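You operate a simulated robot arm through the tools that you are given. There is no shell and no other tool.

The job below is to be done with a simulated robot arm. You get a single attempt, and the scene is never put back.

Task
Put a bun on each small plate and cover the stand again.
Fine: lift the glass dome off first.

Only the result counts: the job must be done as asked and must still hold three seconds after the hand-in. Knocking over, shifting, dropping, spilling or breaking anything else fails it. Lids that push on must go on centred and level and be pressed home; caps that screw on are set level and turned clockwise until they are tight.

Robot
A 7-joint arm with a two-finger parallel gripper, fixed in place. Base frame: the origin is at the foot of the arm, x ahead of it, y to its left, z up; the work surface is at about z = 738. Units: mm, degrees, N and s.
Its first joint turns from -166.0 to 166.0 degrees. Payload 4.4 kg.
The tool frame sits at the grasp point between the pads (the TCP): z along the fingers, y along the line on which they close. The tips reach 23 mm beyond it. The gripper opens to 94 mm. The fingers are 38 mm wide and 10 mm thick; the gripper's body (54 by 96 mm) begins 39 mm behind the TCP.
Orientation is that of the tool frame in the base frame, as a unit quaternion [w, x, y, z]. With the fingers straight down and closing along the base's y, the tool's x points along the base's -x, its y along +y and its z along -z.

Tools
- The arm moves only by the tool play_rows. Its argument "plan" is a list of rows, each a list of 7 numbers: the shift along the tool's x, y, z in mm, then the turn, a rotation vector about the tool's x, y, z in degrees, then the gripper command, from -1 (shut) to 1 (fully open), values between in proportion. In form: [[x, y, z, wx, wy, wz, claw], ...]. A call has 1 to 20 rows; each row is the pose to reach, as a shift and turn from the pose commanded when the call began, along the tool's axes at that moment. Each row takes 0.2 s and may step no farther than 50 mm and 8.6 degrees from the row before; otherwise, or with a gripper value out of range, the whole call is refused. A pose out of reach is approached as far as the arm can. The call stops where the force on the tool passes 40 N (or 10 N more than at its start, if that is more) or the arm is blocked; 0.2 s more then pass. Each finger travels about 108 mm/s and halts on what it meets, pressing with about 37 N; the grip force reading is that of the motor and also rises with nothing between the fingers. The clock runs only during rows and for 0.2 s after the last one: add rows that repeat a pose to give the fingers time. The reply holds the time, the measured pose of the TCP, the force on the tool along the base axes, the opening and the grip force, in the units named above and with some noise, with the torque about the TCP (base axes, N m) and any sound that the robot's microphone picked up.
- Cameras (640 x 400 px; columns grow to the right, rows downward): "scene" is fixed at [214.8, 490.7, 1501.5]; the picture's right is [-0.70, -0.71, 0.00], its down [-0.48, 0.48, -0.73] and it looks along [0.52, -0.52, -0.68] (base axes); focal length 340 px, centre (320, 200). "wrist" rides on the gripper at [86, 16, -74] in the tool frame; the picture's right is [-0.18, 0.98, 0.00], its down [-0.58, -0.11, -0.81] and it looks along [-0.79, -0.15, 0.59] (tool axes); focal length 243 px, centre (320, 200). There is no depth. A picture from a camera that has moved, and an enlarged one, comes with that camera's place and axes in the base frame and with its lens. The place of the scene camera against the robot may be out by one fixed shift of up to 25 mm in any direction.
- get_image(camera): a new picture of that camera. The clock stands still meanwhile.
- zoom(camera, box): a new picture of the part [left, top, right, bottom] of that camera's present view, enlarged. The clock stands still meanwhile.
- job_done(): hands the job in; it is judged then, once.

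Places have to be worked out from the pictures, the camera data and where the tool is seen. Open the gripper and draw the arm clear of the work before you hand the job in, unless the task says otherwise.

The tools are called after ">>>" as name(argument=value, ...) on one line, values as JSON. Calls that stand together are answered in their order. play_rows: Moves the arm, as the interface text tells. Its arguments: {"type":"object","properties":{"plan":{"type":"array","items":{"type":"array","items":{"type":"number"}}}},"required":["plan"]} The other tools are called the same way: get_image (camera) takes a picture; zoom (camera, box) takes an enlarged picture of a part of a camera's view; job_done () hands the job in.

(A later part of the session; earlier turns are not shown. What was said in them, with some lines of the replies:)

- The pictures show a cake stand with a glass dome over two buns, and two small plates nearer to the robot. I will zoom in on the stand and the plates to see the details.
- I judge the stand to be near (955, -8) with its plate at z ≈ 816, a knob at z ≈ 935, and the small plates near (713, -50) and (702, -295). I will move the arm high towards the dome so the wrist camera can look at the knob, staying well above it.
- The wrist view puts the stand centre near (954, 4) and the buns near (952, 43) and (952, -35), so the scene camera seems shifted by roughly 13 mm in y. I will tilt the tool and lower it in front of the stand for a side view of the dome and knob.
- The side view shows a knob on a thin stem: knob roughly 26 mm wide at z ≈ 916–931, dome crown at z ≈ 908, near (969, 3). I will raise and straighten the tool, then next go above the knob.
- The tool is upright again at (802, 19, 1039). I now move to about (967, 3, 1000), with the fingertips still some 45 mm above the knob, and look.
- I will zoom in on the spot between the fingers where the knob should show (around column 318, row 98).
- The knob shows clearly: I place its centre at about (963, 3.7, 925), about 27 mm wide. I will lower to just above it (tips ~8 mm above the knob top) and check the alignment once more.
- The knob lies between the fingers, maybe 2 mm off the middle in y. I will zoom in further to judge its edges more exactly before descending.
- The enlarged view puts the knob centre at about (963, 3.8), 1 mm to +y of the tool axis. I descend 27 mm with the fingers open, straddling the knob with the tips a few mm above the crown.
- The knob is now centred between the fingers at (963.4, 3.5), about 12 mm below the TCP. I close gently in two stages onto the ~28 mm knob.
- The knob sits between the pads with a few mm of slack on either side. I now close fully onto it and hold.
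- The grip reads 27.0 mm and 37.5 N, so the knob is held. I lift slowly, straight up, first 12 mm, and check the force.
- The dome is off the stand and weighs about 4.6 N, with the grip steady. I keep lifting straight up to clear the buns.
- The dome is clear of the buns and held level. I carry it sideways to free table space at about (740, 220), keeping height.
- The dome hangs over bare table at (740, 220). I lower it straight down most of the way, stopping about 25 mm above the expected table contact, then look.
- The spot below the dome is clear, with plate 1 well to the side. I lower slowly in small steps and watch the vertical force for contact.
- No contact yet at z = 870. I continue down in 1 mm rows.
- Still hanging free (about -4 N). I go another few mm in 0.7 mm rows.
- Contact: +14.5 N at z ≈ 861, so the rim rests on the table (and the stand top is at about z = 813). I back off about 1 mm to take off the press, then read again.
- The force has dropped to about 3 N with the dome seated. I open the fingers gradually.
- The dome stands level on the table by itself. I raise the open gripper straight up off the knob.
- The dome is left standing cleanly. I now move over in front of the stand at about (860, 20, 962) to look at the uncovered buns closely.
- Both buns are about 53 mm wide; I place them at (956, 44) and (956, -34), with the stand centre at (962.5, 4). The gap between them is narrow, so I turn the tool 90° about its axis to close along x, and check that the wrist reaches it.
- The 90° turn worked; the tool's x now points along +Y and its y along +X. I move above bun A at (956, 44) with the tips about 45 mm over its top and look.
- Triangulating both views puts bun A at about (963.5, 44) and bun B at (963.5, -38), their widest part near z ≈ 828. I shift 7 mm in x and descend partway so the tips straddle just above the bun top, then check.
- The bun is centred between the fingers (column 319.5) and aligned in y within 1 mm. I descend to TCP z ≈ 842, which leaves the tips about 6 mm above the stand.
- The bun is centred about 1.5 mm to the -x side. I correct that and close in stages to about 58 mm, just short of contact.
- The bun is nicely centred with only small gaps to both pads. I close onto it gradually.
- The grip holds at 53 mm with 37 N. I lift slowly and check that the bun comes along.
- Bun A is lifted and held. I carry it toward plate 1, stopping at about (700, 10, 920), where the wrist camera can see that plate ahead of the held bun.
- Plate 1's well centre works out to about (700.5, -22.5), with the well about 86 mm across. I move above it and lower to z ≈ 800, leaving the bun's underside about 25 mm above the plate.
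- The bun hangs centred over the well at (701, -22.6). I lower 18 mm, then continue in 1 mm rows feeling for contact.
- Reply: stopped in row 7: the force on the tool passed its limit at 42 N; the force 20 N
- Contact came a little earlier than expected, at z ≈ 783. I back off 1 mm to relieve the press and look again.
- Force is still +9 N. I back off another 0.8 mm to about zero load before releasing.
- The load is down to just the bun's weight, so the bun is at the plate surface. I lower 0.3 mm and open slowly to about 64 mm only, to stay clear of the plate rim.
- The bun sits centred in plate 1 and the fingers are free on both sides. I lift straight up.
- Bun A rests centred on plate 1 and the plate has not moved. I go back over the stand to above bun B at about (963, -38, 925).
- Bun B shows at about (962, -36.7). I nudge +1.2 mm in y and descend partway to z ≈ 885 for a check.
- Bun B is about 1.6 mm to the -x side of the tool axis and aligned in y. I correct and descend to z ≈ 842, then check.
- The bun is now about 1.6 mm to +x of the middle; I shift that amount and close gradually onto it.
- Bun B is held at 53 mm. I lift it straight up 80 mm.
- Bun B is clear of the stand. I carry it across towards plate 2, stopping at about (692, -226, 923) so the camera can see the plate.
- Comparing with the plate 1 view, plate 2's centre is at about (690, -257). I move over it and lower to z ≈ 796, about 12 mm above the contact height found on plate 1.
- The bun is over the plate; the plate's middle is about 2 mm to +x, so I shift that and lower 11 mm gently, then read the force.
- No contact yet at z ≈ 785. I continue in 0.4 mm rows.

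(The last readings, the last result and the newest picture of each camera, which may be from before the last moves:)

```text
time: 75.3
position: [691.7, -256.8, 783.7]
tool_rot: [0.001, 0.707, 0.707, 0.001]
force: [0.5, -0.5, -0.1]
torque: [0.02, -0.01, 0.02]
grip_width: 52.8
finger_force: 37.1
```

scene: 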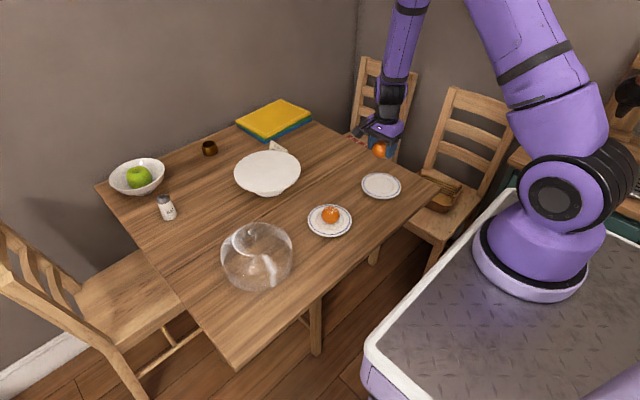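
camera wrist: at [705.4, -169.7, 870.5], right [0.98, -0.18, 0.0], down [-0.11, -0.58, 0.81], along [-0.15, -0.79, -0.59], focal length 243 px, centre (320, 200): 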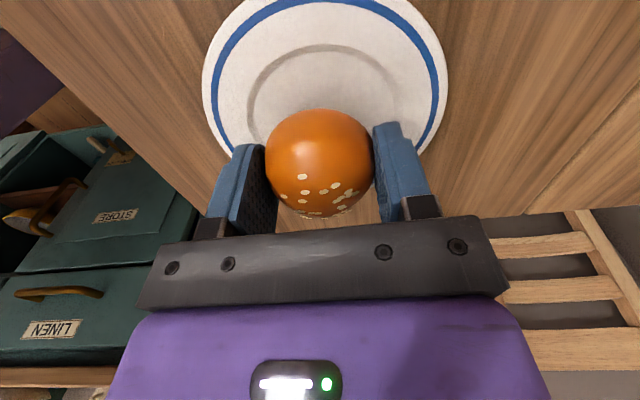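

Force is near zero, so contact should be imminent. A further 0.8 mm.

>>> play_rows(plan=[[0, 0, 0.3, 0, 0, 0, -0.1], [0, 0, 0.6, 0, 0, 0, -0.1], [0, 0, 0.9, 0, 0, 0, -0.1]])

```text
time: 76.1
position: [692.3, -255.7, 783.2]
tool_rot: [0.0, 0.707, 0.707, 0.001]
force: [0.0, -0.4, 1.9]
torque: [0.01, -0.06, 0.04]
grip_width: 52.7
finger_force: 36.8
```

Light contact: +1.9 N. I open the fingers slowly to about 64 mm.

>>> play_rows(plan=[[0, 0, 0.2, 0, 0, 0, 0.05], [0, 0, 0.2, 0, 0, 0, 0.12], [0, 0, 0.2, 0, 0, 0, 0.16], [0, 0, 0.2, 0, 0, 0, 0.22], [0, 0, 0.2, 0, 0, 0, 0.3], [0, 0, 0.2, 0, 0, 0, 0.36], [0, 0, 0.2, 0, 0, 0, 0.36]])

>>> zoom(camera="wrist", box=[200, 90, 440, 230])

>>> zoom(camera="scene", box=[330, 150, 430, 220])

```text
time: 77.7
position: [693.3, -256.5, 781.9]
tool_rot: [0.001, 0.707, 0.707, 0.001]
force: [-0.1, -0.6, -0.4]
torque: [-0.01, -0.03, 0.02]
grip_width: 63.7
finger_force: 0.0
```

```text
2.67 times, centred on (320, 160) of wrist
camera zoom: at [708.2, -170.0, 856.5], right [0.98, -0.18, 0.0], down [-0.11, -0.58, 0.81], along [-0.15, -0.79, -0.59], focal length 647 px, centre (320, 307)
```

zoom: 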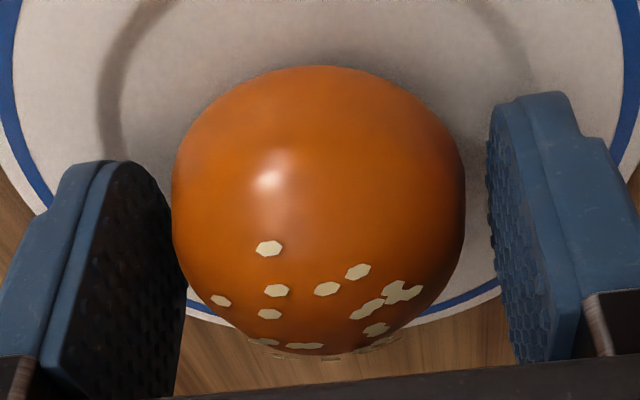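

```text
5.71 times, centred on (380, 185) of scene
camera zoom: at [214.8, 490.7, 1501.5], right [-0.7, -0.71, 0.0], down [-0.48, 0.48, -0.73], along [0.52, -0.52, -0.68], focal length 1943 px, centre (-23, 286)
```

zoom: 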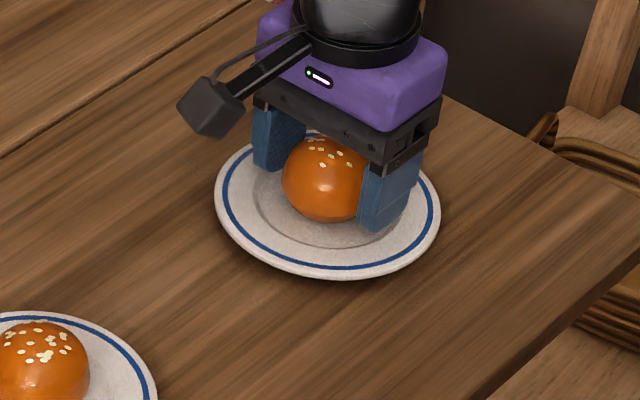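

Bun B rests centred in plate 2 with free gaps at both pads. I raise the gripper straight up.

>>> play_rows(plan=[[0, 0, -4, 0, 0, 0, 0.38], [0, 0, -10, 0, 0, 0, 0.38], [0, 0, -20, 0, 0, 0, 0.38], [0, 0, -32, 0, 0, 0, 0.38], [0, 0, -50, 0, 0, 0, 0.4], [0, 0, -75, 0, 0, 0, 0.6], [0, 0, -105, 0, 0, 0, 1], [0, 0, -140, 0, 0, 0, 1], [0, 0, -170, 0, 0, 0, 1], [0, 0, -185, 0, 0, 0, 1], [0, 0, -185, 0, 0, 0, 1]])

>>> get_image(camera="scene")

>>> zoom(camera="scene", box=[290, 150, 430, 250])

```text
time: 80.1
position: [691.1, -256.7, 967.8]
tool_rot: [0.001, 0.707, 0.707, 0.001]
force: [0.7, -0.7, 0.2]
torque: [-0.03, -0.02, 0.03]
grip_width: 94.0
finger_force: 0.1
```

```text
taken
```

scene: 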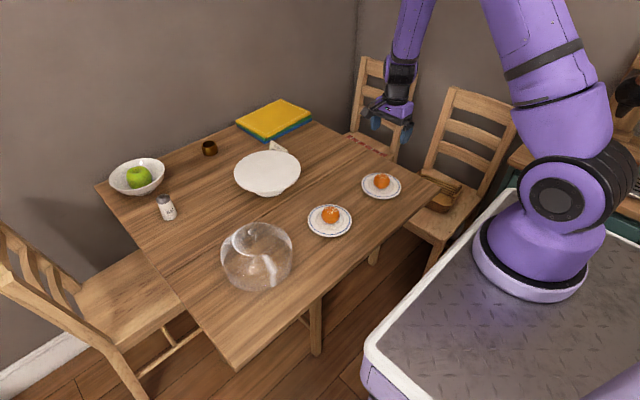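

```text
4.00 times, centred on (360, 200) of scene
camera zoom: at [214.8, 490.7, 1501.5], right [-0.7, -0.71, 0.0], down [-0.48, 0.48, -0.73], along [0.52, -0.52, -0.68], focal length 1360 px, centre (160, 200)
```

zoom: 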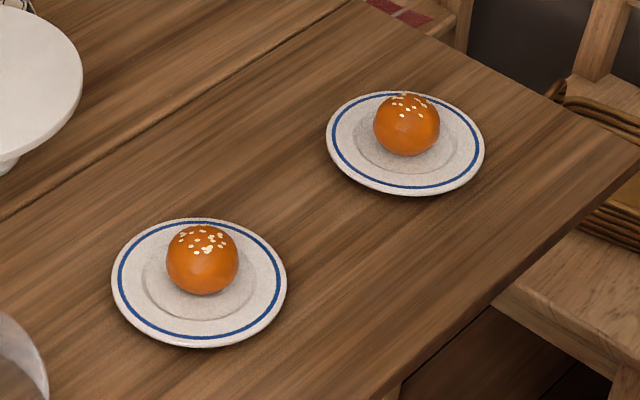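

Both buns sit on their plates and the plates are where they were. I now fly high over to the dome at about (740, 220, 990), turning the tool back by 90° to the original grasp orientation on the way.

>>> play_rows(plan=[[9.5, 1, -2, 0, 0, -1.8, 1], [33.3, 3.4, -8, 0, 0, -6.3, 1], [66.7, 6.7, -16, 0, 0, -12.6, 1], [100, 10.1, -22.5, 0, 0, -18.9, 1], [133.3, 13.4, -22.5, 0, 0, -25.2, 1], [166.7, 16.8, -22.5, 0, 0, -31.5, 1], [200, 20.2, -22.5, 0, 0, -37.8, 1], [233.3, 23.5, -22.5, 0, 0, -44.1, 1], [266.7, 26.9, -22.5, 0, 0, -50.4, 1], [300, 30.2, -22.5, 0, 0, -56.7, 1], [333.3, 33.6, -22.5, 0, 0, -63, 1], [366.7, 37, -22.5, 0, 0, -69.3, 1], [400, 40.3, -22.5, 0, 0, -75.6, 1], [428.6, 43.2, -22.5, 0, 0, -81, 1], [452.4, 45.6, -22.5, 0, 0, -85.5, 1], [466.7, 47, -22.5, 0, 0, -88.2, 1], [476.2, 48, -22.5, 0, 0, -90, 1], [476.2, 48, -22.5, 0, 0, -90, 1]])

>>> get_image(camera="wrist")

>>> get_image(camera="scene")

```text
time: 83.9
position: [739.8, 221.0, 990.5]
tool_rot: [0.002, 0.0, 1.0, 0.0]
force: [-0.6, -1.3, -0.3]
torque: [0.0, 0.04, 0.01]
grip_width: 93.8
finger_force: 0.1
```

```text
taken
camera wrist: at [653.1, 237.2, 1064.7], right [0.18, 0.98, 0.0], down [0.58, -0.11, 0.81], along [0.79, -0.15, -0.59], focal length 243 px, centre (320, 200)
```

wrist: 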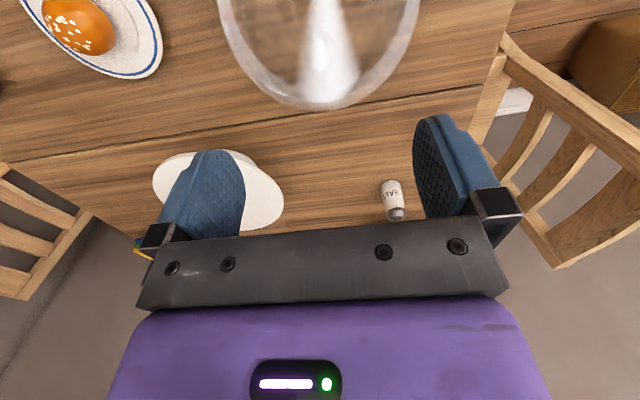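

```text
taken
```

scene: 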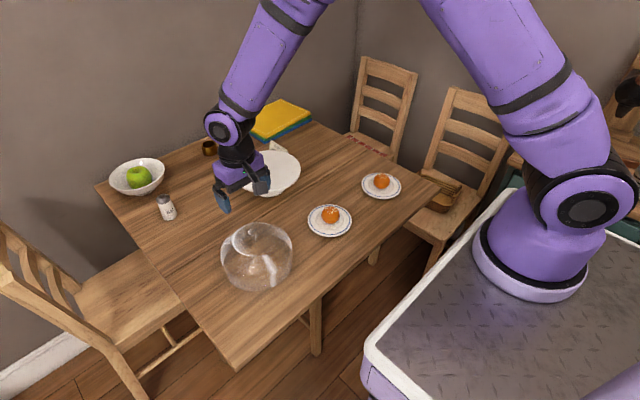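

I'm above the dome, upright. I lower to z ≈ 890, just above the knob, and check the alignment.

>>> play_rows(plan=[[-0.5, -0.5, 8, 0, 0, 0, 1], [-1.1, -1, 25, 0, 0, 0, 1], [-1.1, -1, 45, 0, 0, 0, 1], [-1.1, -1, 65, 0, 0, 0, 1], [-1.1, -1, 82, 0, 0, 0, 1], [-1.1, -1, 94, 0, 0, 0, 1], [-1.1, -1, 100, 0, 0, 0, 1], [-1.1, -1, 100, 0, 0, 0, 1]])

>>> zoom(camera="wrist", box=[290, 95, 360, 165])

>>> zoom(camera="scene", box=[190, 190, 320, 300])

```text
time: 85.7
position: [740.1, 219.8, 888.6]
tool_rot: [0.0, 0.0, 1.0, 0.0]
force: [-0.5, -0.4, 0.2]
torque: [-0.03, -0.03, -0.01]
grip_width: 94.2
finger_force: 0.2
```

```text
5.71 times, centred on (325, 130) of wrist
camera zoom: at [654.3, 235.2, 963.5], right [0.18, 0.98, 0.0], down [0.58, -0.11, 0.81], along [0.79, -0.15, -0.59], focal length 1386 px, centre (291, 600)
```

zoom: 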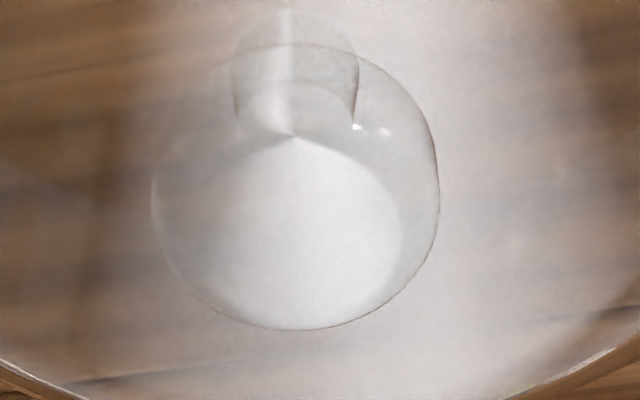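

```text
3.64 times, centred on (255, 245) of scene
camera zoom: at [214.8, 490.7, 1501.5], right [-0.7, -0.71, 0.0], down [-0.48, 0.48, -0.73], along [0.52, -0.52, -0.68], focal length 1236 px, centre (556, 36)
```

zoom: 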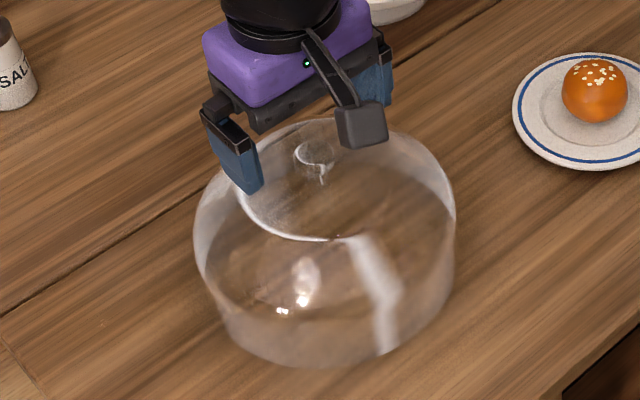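

The knob is at about (739.1, 219.8): within 1 mm of the tool axis. I correct and descend to z ≈ 862 to take the same grip as before.

>>> play_rows(plan=[[0.5, 0.3, 6, 0, 0, 0, 1], [1, 0.6, 12, 0, 0, 0, 1], [1, 0.6, 18, 0, 0, 0, 1], [1, 0.6, 23, 0, 0, 0, 1], [1, 0.6, 26, 0, 0, 0, 1], [1, 0.6, 27, 0, 0, 0, 1], [1, 0.6, 27, 0, 0, 0, 1]])

>>> zoom(camera="wrist", box=[230, 100, 410, 220])

```text
time: 87.3
position: [739.6, 220.4, 864.1]
tool_rot: [0.0, 0.001, 1.0, 0.0]
force: [-0.3, 0.2, -0.2]
torque: [-0.02, -0.02, -0.01]
grip_width: 93.8
finger_force: 0.1
```

```text
3.33 times, centred on (320, 160) of wrist
camera zoom: at [653.0, 236.3, 936.9], right [0.18, 0.98, 0.0], down [0.58, -0.11, 0.81], along [0.79, -0.15, -0.59], focal length 809 px, centre (320, 333)
```

zoom: 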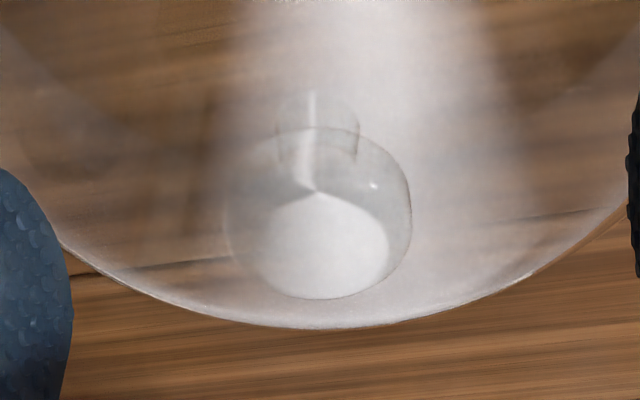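

The view matches the first grasp nearly exactly. I close on the knob in stages.

>>> play_rows(plan=[[0, 0, 0, 0, 0, 0, 0.4], [0, 0, 0, 0, 0, 0, 0], [0, 0, 0, 0, 0, 0, -0.25], [0, 0, 0, 0, 0, 0, -0.35], [0, 0, 0, 0, 0, 0, -0.45], [0, 0, 0, 0, 0, 0, -0.6], [0, 0, 0, 0, 0, 0, -1], [0, 0, 0, 0, 0, 0, -1], [0, 0, 0, 0, 0, 0, -1]])

>>> zoom(camera="wrist", box=[230, 100, 410, 220])

```text
time: 89.3
position: [738.1, 220.3, 862.6]
tool_rot: [0.001, 0.0, 1.0, 0.001]
force: [-0.3, -0.9, 0.8]
torque: [-0.01, 0.03, -0.02]
grip_width: 27.2
finger_force: 36.9
```

```text
3.33 times, centred on (320, 160) of wrist
camera zoom: at [653.0, 236.2, 936.9], right [0.18, 0.98, 0.0], down [0.58, -0.11, 0.81], along [0.79, -0.15, -0.59], focal length 809 px, centre (320, 333)
```

zoom: 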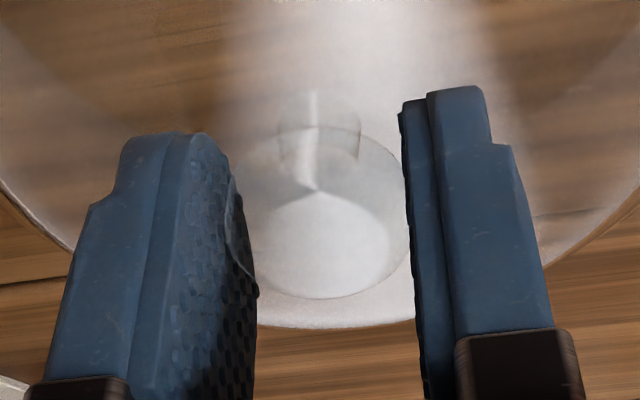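

The knob is held at 27.2 mm and 37 N. I lift the dome straight up slowly, to z ≈ 1028.

>>> play_rows(plan=[[0, 0, -2, 0, 0, 0, -1], [0, 0, -5, 0, 0, 0, -1], [0, 0, -10, 0, 0, 0, -1], [0, 0, -20, 0, 0, 0, -1], [0, 0, -34, 0, 0, 0, -1], [0, 0, -50, 0, 0, 0, -1], [0, 0, -67, 0, 0, 0, -1], [0, 0, -84, 0, 0, 0, -1], [0, 0, -101, 0, 0, 0, -1], [0, 0, -118, 0, 0, 0, -1], [0, 0, -135, 0, 0, 0, -1], [0, 0, -150, 0, 0, 0, -1], [0, 0, -160, 0, 0, 0, -1], [0, 0, -165, 0, 0, 0, -1], [0, 0, -165, 0, 0, 0, -1]])

>>> get_image(camera="scene")

>>> get_image(camera="wrist")

```text
time: 92.5
position: [740.0, 218.2, 1028.2]
tool_rot: [0.0, -0.001, 1.0, 0.0]
force: [-0.3, -0.3, -4.0]
torque: [0.0, 0.0, 0.05]
grip_width: 27.1
finger_force: 36.6
```

```text
taken
```

scene: 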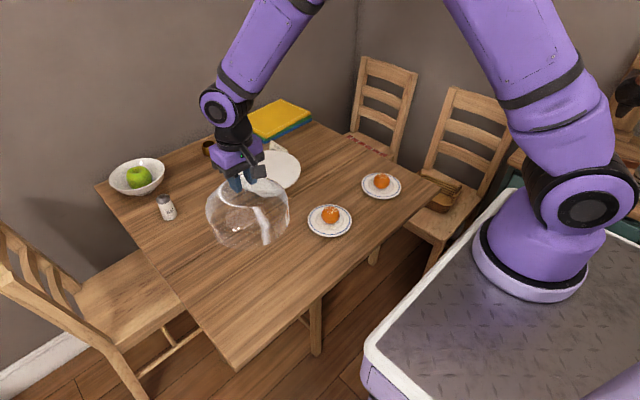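

```text
taken
camera wrist: at [653.8, 235.2, 1102.6], right [0.18, 0.98, 0.0], down [0.58, -0.11, 0.81], along [0.79, -0.15, -0.59], focal length 243 px, centre (320, 200)
```

wrist: 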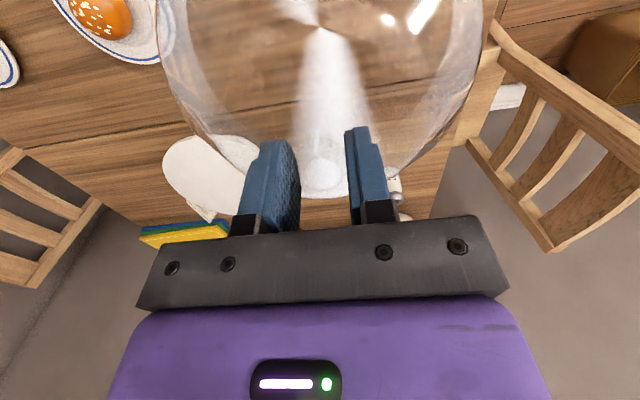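

The dome hangs level at 4–4.6 N. I carry it back over the stand to about (963.5, 3.5) at the same height.

>>> play_rows(plan=[[-5, -5, 0, 0, 0, 0, -1], [-14, -13.6, 0, 0, 0, 0, -1], [-28, -27, 0, 0, 0, 0, -1], [-44, -42.6, 0, 0, 0, 0, -1], [-61, -59, 0, 0, 0, 0, -1], [-78, -75.5, 0, 0, 0, 0, -1], [-95, -92, 0, 0, 0, 0, -1], [-112, -108.5, 0, 0, 0, 0, -1], [-129, -125, 0, 0, 0, 0, -1], [-146, -141.5, 0, 0, 0, 0, -1], [-163, -158, 0, 0, 0, 0, -1], [-180, -174, 0, 0, 0, 0, -1], [-197, -190, 0, 0, 0, 0, -1], [-211, -204, 0, 0, 0, 0, -1], [-220, -212.6, 0, 0, 0, 0, -1], [-224, -216.2, 0, 0, 0, 0, -1], [-224, -216.2, 0, 0, 0, 0, -1], [-224, -216.2, 0, 0, 0, 0, -1]])

>>> get_image(camera="wrist")

>>> zoom(camera="scene", box=[210, 70, 340, 210])

```text
time: 96.3
position: [962.9, 4.0, 1028.4]
tool_rot: [0.002, 0.0, 1.0, 0.0]
force: [0.2, 0.5, -4.8]
torque: [-0.01, 0.02, 0.0]
grip_width: 26.9
finger_force: 36.8
```

```text
taken
camera wrist: at [876.3, 19.5, 1102.8], right [0.18, 0.98, 0.0], down [0.58, -0.11, 0.81], along [0.79, -0.15, -0.59], focal length 243 px, centre (320, 200)
```

wrist: 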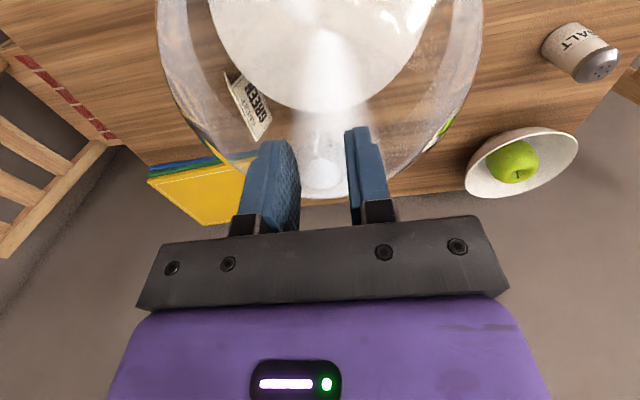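

```text
2.86 times, centred on (275, 140) of scene
camera zoom: at [214.8, 490.7, 1501.5], right [-0.7, -0.71, 0.0], down [-0.48, 0.48, -0.73], along [0.52, -0.52, -0.68], focal length 972 px, centre (449, 371)
```

zoom: 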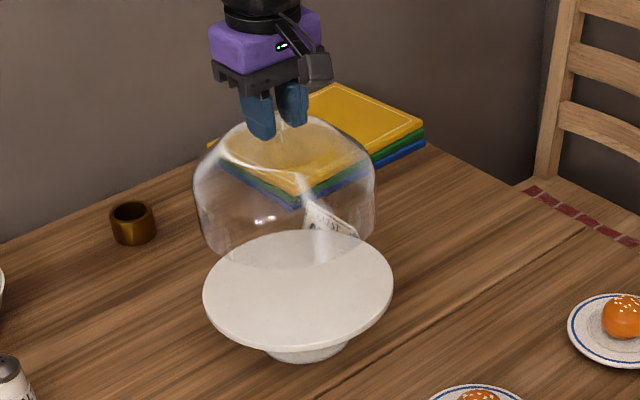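

The view matches the one taken after the first lift (camera within 0.6 mm). I lower to about 10 mm above the seating height and compare again.

>>> play_rows(plan=[[0, 0, 5, 0, 0, 0, -1], [0, 0, 14, 0, 0, 0, -1], [0, 0, 26, 0, 0, 0, -1], [0, 0, 38, 0, 0, 0, -1], [0, 0, 50, 0, 0, 0, -1], [0, 0, 61, 0, 0, 0, -1], [0, 0, 70, 0, 0, 0, -1], [0, 0, 76, 0, 0, 0, -1], [0, 0, 80, 0, 0, 0, -1], [0, 0, 80, 0, 0, 0, -1], [0, 0, 80, 0, 0, 0, -1]])

>>> get_image(camera="wrist")

>>> zoom(camera="scene", box=[220, 90, 320, 205])

```text
time: 98.7
position: [963.4, 2.2, 947.0]
tool_rot: [0.001, 0.0, 1.0, 0.001]
force: [0.1, 0.3, -4.2]
torque: [-0.01, -0.01, 0.02]
grip_width: 27.1
finger_force: 37.0
```

```text
taken
camera wrist: at [876.9, 19.6, 1021.9], right [0.18, 0.98, 0.0], down [0.58, -0.11, 0.81], along [0.79, -0.15, -0.59], focal length 243 px, centre (320, 200)
```

wrist: 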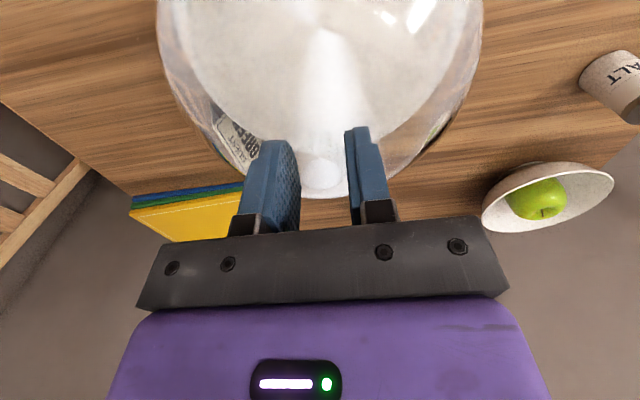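

```text
3.48 times, centred on (270, 148) of scene
camera zoom: at [214.8, 490.7, 1501.5], right [-0.7, -0.71, 0.0], down [-0.48, 0.48, -0.73], along [0.52, -0.52, -0.68], focal length 1183 px, centre (494, 383)
```

zoom: 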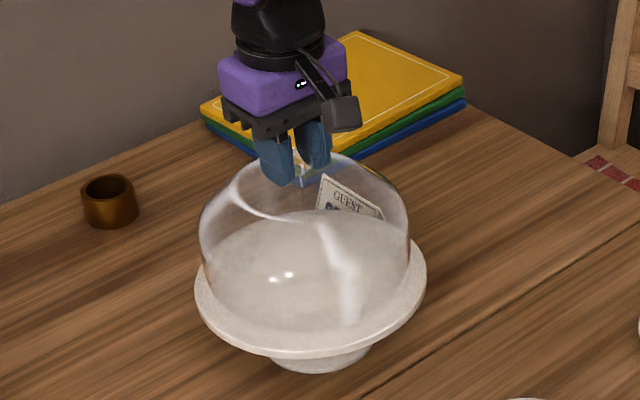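

The dome lines up with the stand as it did originally. I lower 7 mm more, then creep down feeling for contact.

>>> play_rows(plan=[[-0.2, 0, 1.5, 0, 0, 0, -1], [-0.5, 0, 3, 0, 0, 0, -1], [-0.5, 0, 4.5, 0, 0, 0, -1], [-0.5, 0, 6, 0, 0, 0, -1], [-0.5, 0, 7, 0, 0, 0, -1], [-0.5, 0, 7, 0, 0, 0, -1]])

>>> zoom(camera="scene", box=[225, 125, 315, 205])

```text
time: 100.1
position: [964.2, 2.7, 942.0]
tool_rot: [0.002, 0.0, 1.0, -0.001]
force: [0.0, 0.2, -4.1]
torque: [0.01, 0.0, 0.0]
grip_width: 27.0
finger_force: 37.0
```

```text
5.00 times, centred on (270, 165) of scene
camera zoom: at [214.8, 490.7, 1501.5], right [-0.7, -0.71, 0.0], down [-0.48, 0.48, -0.73], along [0.52, -0.52, -0.68], focal length 1700 px, centre (570, 375)
```

zoom: 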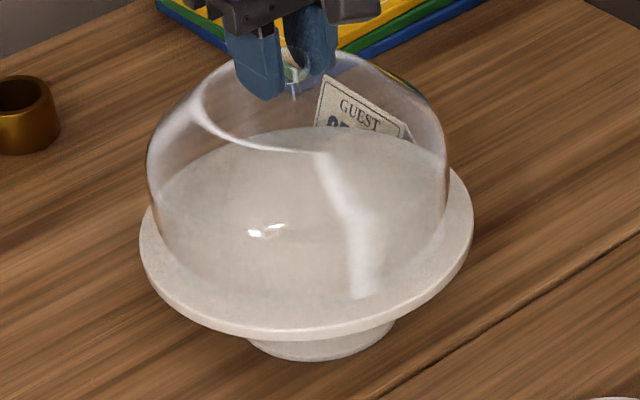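

No contact yet; the rim is a few mm above the stand. I creep down in 0.6 mm rows.

>>> play_rows(plan=[[0, 0, 0.6, 0, 0, 0, -1], [0, 0, 1.2, 0, 0, 0, -1], [0, 0, 1.8, 0, 0, 0, -1], [0, 0, 2.2, 0, 0, 0, -1]])

```text
time: 101.1
position: [963.5, 3.1, 939.8]
tool_rot: [0.0, 0.0, 1.0, 0.0]
force: [-0.1, -0.5, -4.4]
torque: [-0.03, 0.0, 0.02]
grip_width: 27.0
finger_force: 36.8
```

Still hanging. Another 1.2 mm in small rows.

>>> play_rows(plan=[[0, 0, 0.4, 0, 0, 0, -1], [0, 0, 0.8, 0, 0, 0, -1], [0, 0, 1.2, 0, 0, 0, -1]])

```text
time: 101.9
position: [963.5, 2.6, 938.3]
tool_rot: [0.001, 0.0, 1.0, 0.0]
force: [1.4, -0.9, 0.0]
torque: [0.03, 0.26, -0.01]
grip_width: 27.0
finger_force: 36.4
```

The vertical force has gone from -4.4 N to 0, so the rim is touching down. I lower 0.6 mm more to seat it evenly.

>>> play_rows(plan=[[0, 0, 0.3, 0, 0, 0, -1], [0, 0, 0.6, 0, 0, 0, -1], [0, 0, 0.6, 0, 0, 0, -1]])

>>> zoom(camera="scene", box=[225, 125, 315, 205])

>>> get_image(camera="wrist")

```text
time: 102.7
position: [965.6, 4.1, 937.1]
tool_rot: [0.0, 0.0, 1.0, 0.0]
force: [-1.4, -0.7, 5.3]
torque: [0.01, 1.1, 0.03]
grip_width: 27.1
finger_force: 36.9
```

```text
5.00 times, centred on (270, 165) of scene
camera zoom: at [214.8, 490.7, 1501.5], right [-0.7, -0.71, 0.0], down [-0.48, 0.48, -0.73], along [0.52, -0.52, -0.68], focal length 1700 px, centre (570, 375)
```

zoom: 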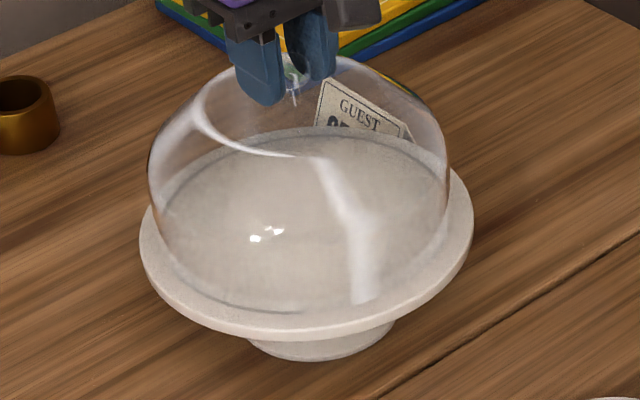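

```text
taken
camera wrist: at [877.9, 19.3, 1012.1], right [0.18, 0.98, 0.0], down [0.58, -0.11, 0.81], along [0.79, -0.15, -0.59], focal length 243 px, centre (320, 200)
```

wrist: 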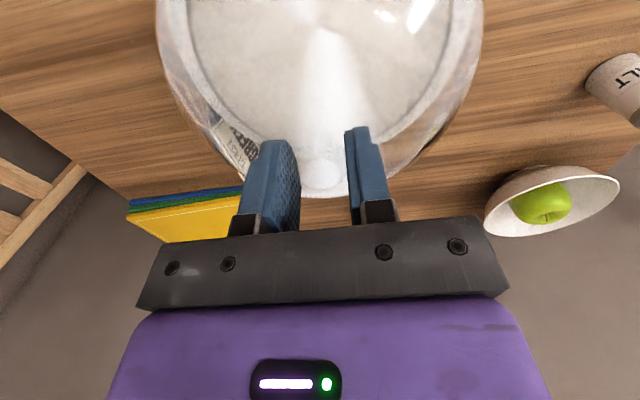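

The torque of 1.1 N·m about y shows the near rim is carrying the load, i.e. a slight tilt of the dome in the grip. I turn the tool +0.3° about y to level it and read again.

>>> play_rows(plan=[[0, 0, 0, 0, 0.15, 0, -1], [0, 0, 0.1, 0, 0.3, 0, -1], [0, 0, 0.1, 0, 0.3, 0, -1]])

```text
time: 103.5
position: [963.4, 2.5, 937.3]
tool_rot: [-0.001, -0.001, 1.0, 0.0]
force: [3.8, -0.6, 3.5]
torque: [0.0, -1.12, -0.02]
grip_width: 27.2
finger_force: 37.0
```

The torque swung to -1.1 N·m, so half that turn is level. I turn back 0.15°.

>>> play_rows(plan=[[0, 0, 0, 0, -0.08, 0, -1], [0, 0, 0, 0, -0.15, 0, -1], [0, 0, 0, 0, -0.15, 0, -1]])

>>> zoom(camera="scene", box=[225, 125, 315, 205])

```text
time: 104.3
position: [963.6, 3.6, 937.5]
tool_rot: [-0.001, 0.0, 1.0, 0.0]
force: [1.7, 1.6, 2.3]
torque: [0.01, 0.26, 0.0]
grip_width: 26.8
finger_force: 37.3
```

```text
5.00 times, centred on (270, 165) of scene
camera zoom: at [214.8, 490.7, 1501.5], right [-0.7, -0.71, 0.0], down [-0.48, 0.48, -0.73], along [0.52, -0.52, -0.68], focal length 1700 px, centre (570, 375)
```

zoom: 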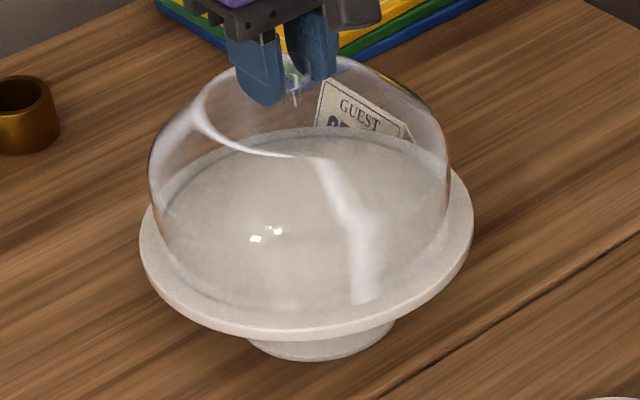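

The dome is seated level with little residual load, and its edge gaps match the original picture. I open the fingers gradually.

>>> play_rows(plan=[[0, 0, 0, 0, 0, 0, -0.45], [0, 0, 0, 0, 0, 0, -0.38], [0, 0, 0, 0, 0, 0, -0.3], [0, 0, 0, 0, 0, 0, 0], [0, 0, 0, 0, 0, 0, 0.6], [0, 0, 0, 0, 0, 0, 1], [0, 0, 0, 0, 0, 0, 1]])

>>> zoom(camera="wrist", box=[230, 100, 410, 220])

>>> zoom(camera="scene", box=[225, 125, 315, 205])

```text
time: 105.9
position: [964.5, 2.9, 937.3]
tool_rot: [0.0, 0.0, 1.0, 0.001]
force: [0.5, 0.0, 0.4]
torque: [0.0, 0.01, -0.04]
grip_width: 93.8
finger_force: 0.2
```

```text
3.33 times, centred on (320, 160) of wrist
camera zoom: at [878.0, 19.1, 1012.5], right [0.18, 0.98, 0.0], down [0.58, -0.11, 0.81], along [0.79, -0.15, -0.59], focal length 809 px, centre (320, 333)
```

zoom: 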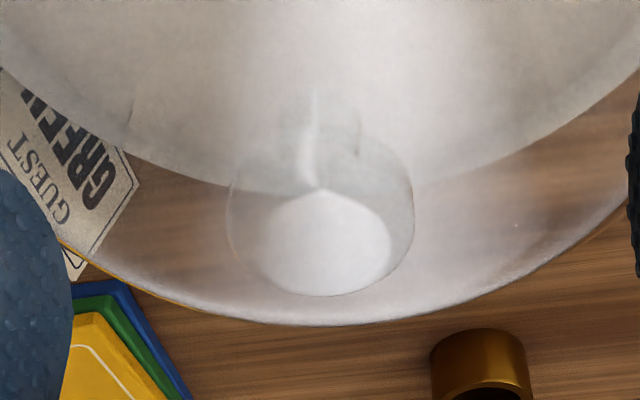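

```text
5.00 times, centred on (270, 165) of scene
camera zoom: at [214.8, 490.7, 1501.5], right [-0.7, -0.71, 0.0], down [-0.48, 0.48, -0.73], along [0.52, -0.52, -0.68], focal length 1700 px, centre (570, 375)
```

zoom: 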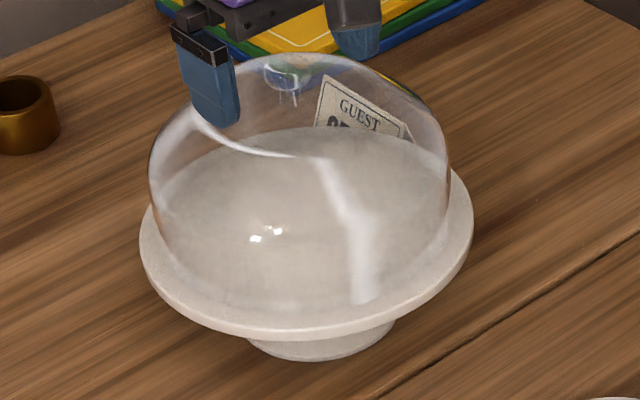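

The dome stands free and level on the stand, and the gripper is clear of the knob. I rise straight up well away from it.

>>> play_rows(plan=[[0, 0, -4, 0, 0, 0, 1], [0, 0, -12, 0, 0, 0, 1], [0, 0, -24, 0, 0, 0, 1], [0, 0, -40, 0, 0, 0, 1], [0, 0, -58, 0, 0, 0, 1], [0, 0, -76, 0, 0, 0, 1], [0, 0, -90, 0, 0, 0, 1], [0, 0, -100, 0, 0, 0, 1], [0, 0, -100, 0, 0, 0, 1]])

>>> get_image(camera="scene")

```text
time: 107.9
position: [965.8, 2.1, 1035.9]
tool_rot: [0.0, 0.0, 1.0, 0.0]
force: [0.2, -0.6, -0.1]
torque: [-0.01, 0.04, 0.06]
grip_width: 93.9
finger_force: 0.0
```

```text
taken
```

scene: 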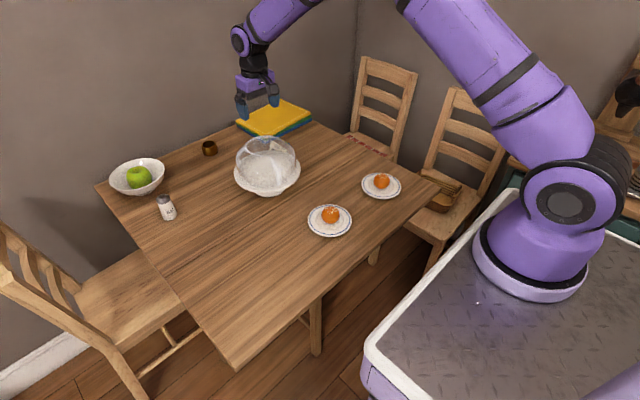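

Everything stands in place: dome on the stand, a bun on each plate. I draw the arm back high to near its starting position.

>>> play_rows(plan=[[8, -4, -8, 0, 0, 0, 1], [25, -14, -20, 0, 0, 0, 1], [52, -30, -34, 0, 0, 0, 1], [82, -47, -46, 0, 0, 0, 1], [112, -64, -50, 0, 0, 0, 1], [142, -82, -50, 0, 0, 0, 1], [172, -99, -50, 0, 0, 0, 1], [202, -116, -50, 0, 0, 0, 1], [232, -133, -50, 0, 0, 0, 1], [262, -151, -50, 0, 0, 0, 1], [292, -168, -50, 0, 0, 0, 1], [320, -184, -50, 0, 0, 0, 1], [344, -198, -50, 0, 0, 0, 1], [360, -207, -50, 0, 0, 0, 1], [365, -210, -50, 0, 0, 0, 1], [365, -210, -50, 0, 0, 0, 1]])

>>> get_image(camera="scene")

>>> zoom(camera="scene", box=[210, 120, 330, 210])

>>> zoom(camera="scene", box=[290, 150, 430, 250])

```text
time: 111.3
position: [600.2, -207.5, 1086.2]
tool_rot: [0.0, 0.0, 1.0, 0.0]
force: [-0.6, -0.3, -0.4]
torque: [-0.01, 0.01, -0.01]
grip_width: 94.0
finger_force: 0.0
```

```text
taken
```

scene: 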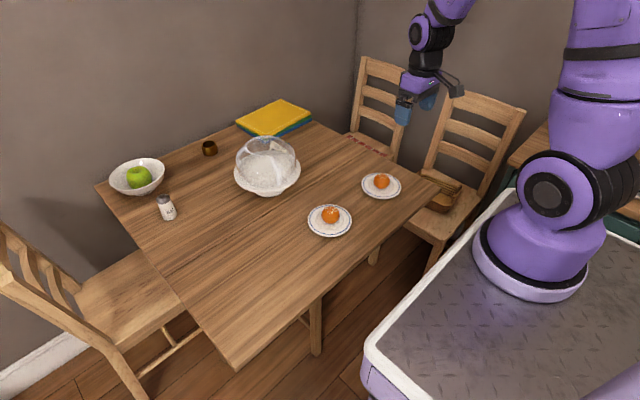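

```text
4.44 times, centred on (270, 165) of scene
camera zoom: at [214.8, 490.7, 1501.5], right [-0.7, -0.71, 0.0], down [-0.48, 0.48, -0.73], along [0.52, -0.52, -0.68], focal length 1511 px, centre (542, 356)
```

zoom: 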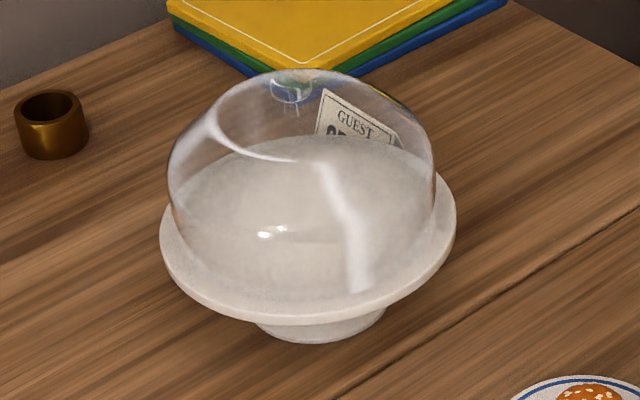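

```text
4.00 times, centred on (360, 200) of scene
camera zoom: at [214.8, 490.7, 1501.5], right [-0.7, -0.71, 0.0], down [-0.48, 0.48, -0.73], along [0.52, -0.52, -0.68], focal length 1360 px, centre (160, 200)
```

zoom: 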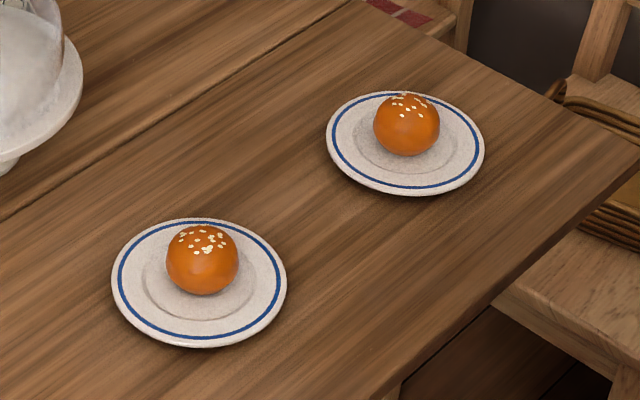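

The dome covers the stand in its original place, each plate holds a bun, nothing else has moved, and the open gripper is clear. I hand the job in.

>>> job_done()

```text
The job is handed in.
```

The job is done and handed in. Each small plate has a bun in its middle, and the glass dome is back on the stand, level and centred where it was.

I lifted the dome onto clear table space while I moved the buns, then put it back. In the final pictures neither plate has moved, nothing else looks disturbed, and the open gripper is well clear.

While I was lowering the first bun onto the plate nearer the dome, the downward force briefly reached 42 N and the arm stopped itself. I backed off before releasing, and neither the bun nor the plate shows any sign of harm.
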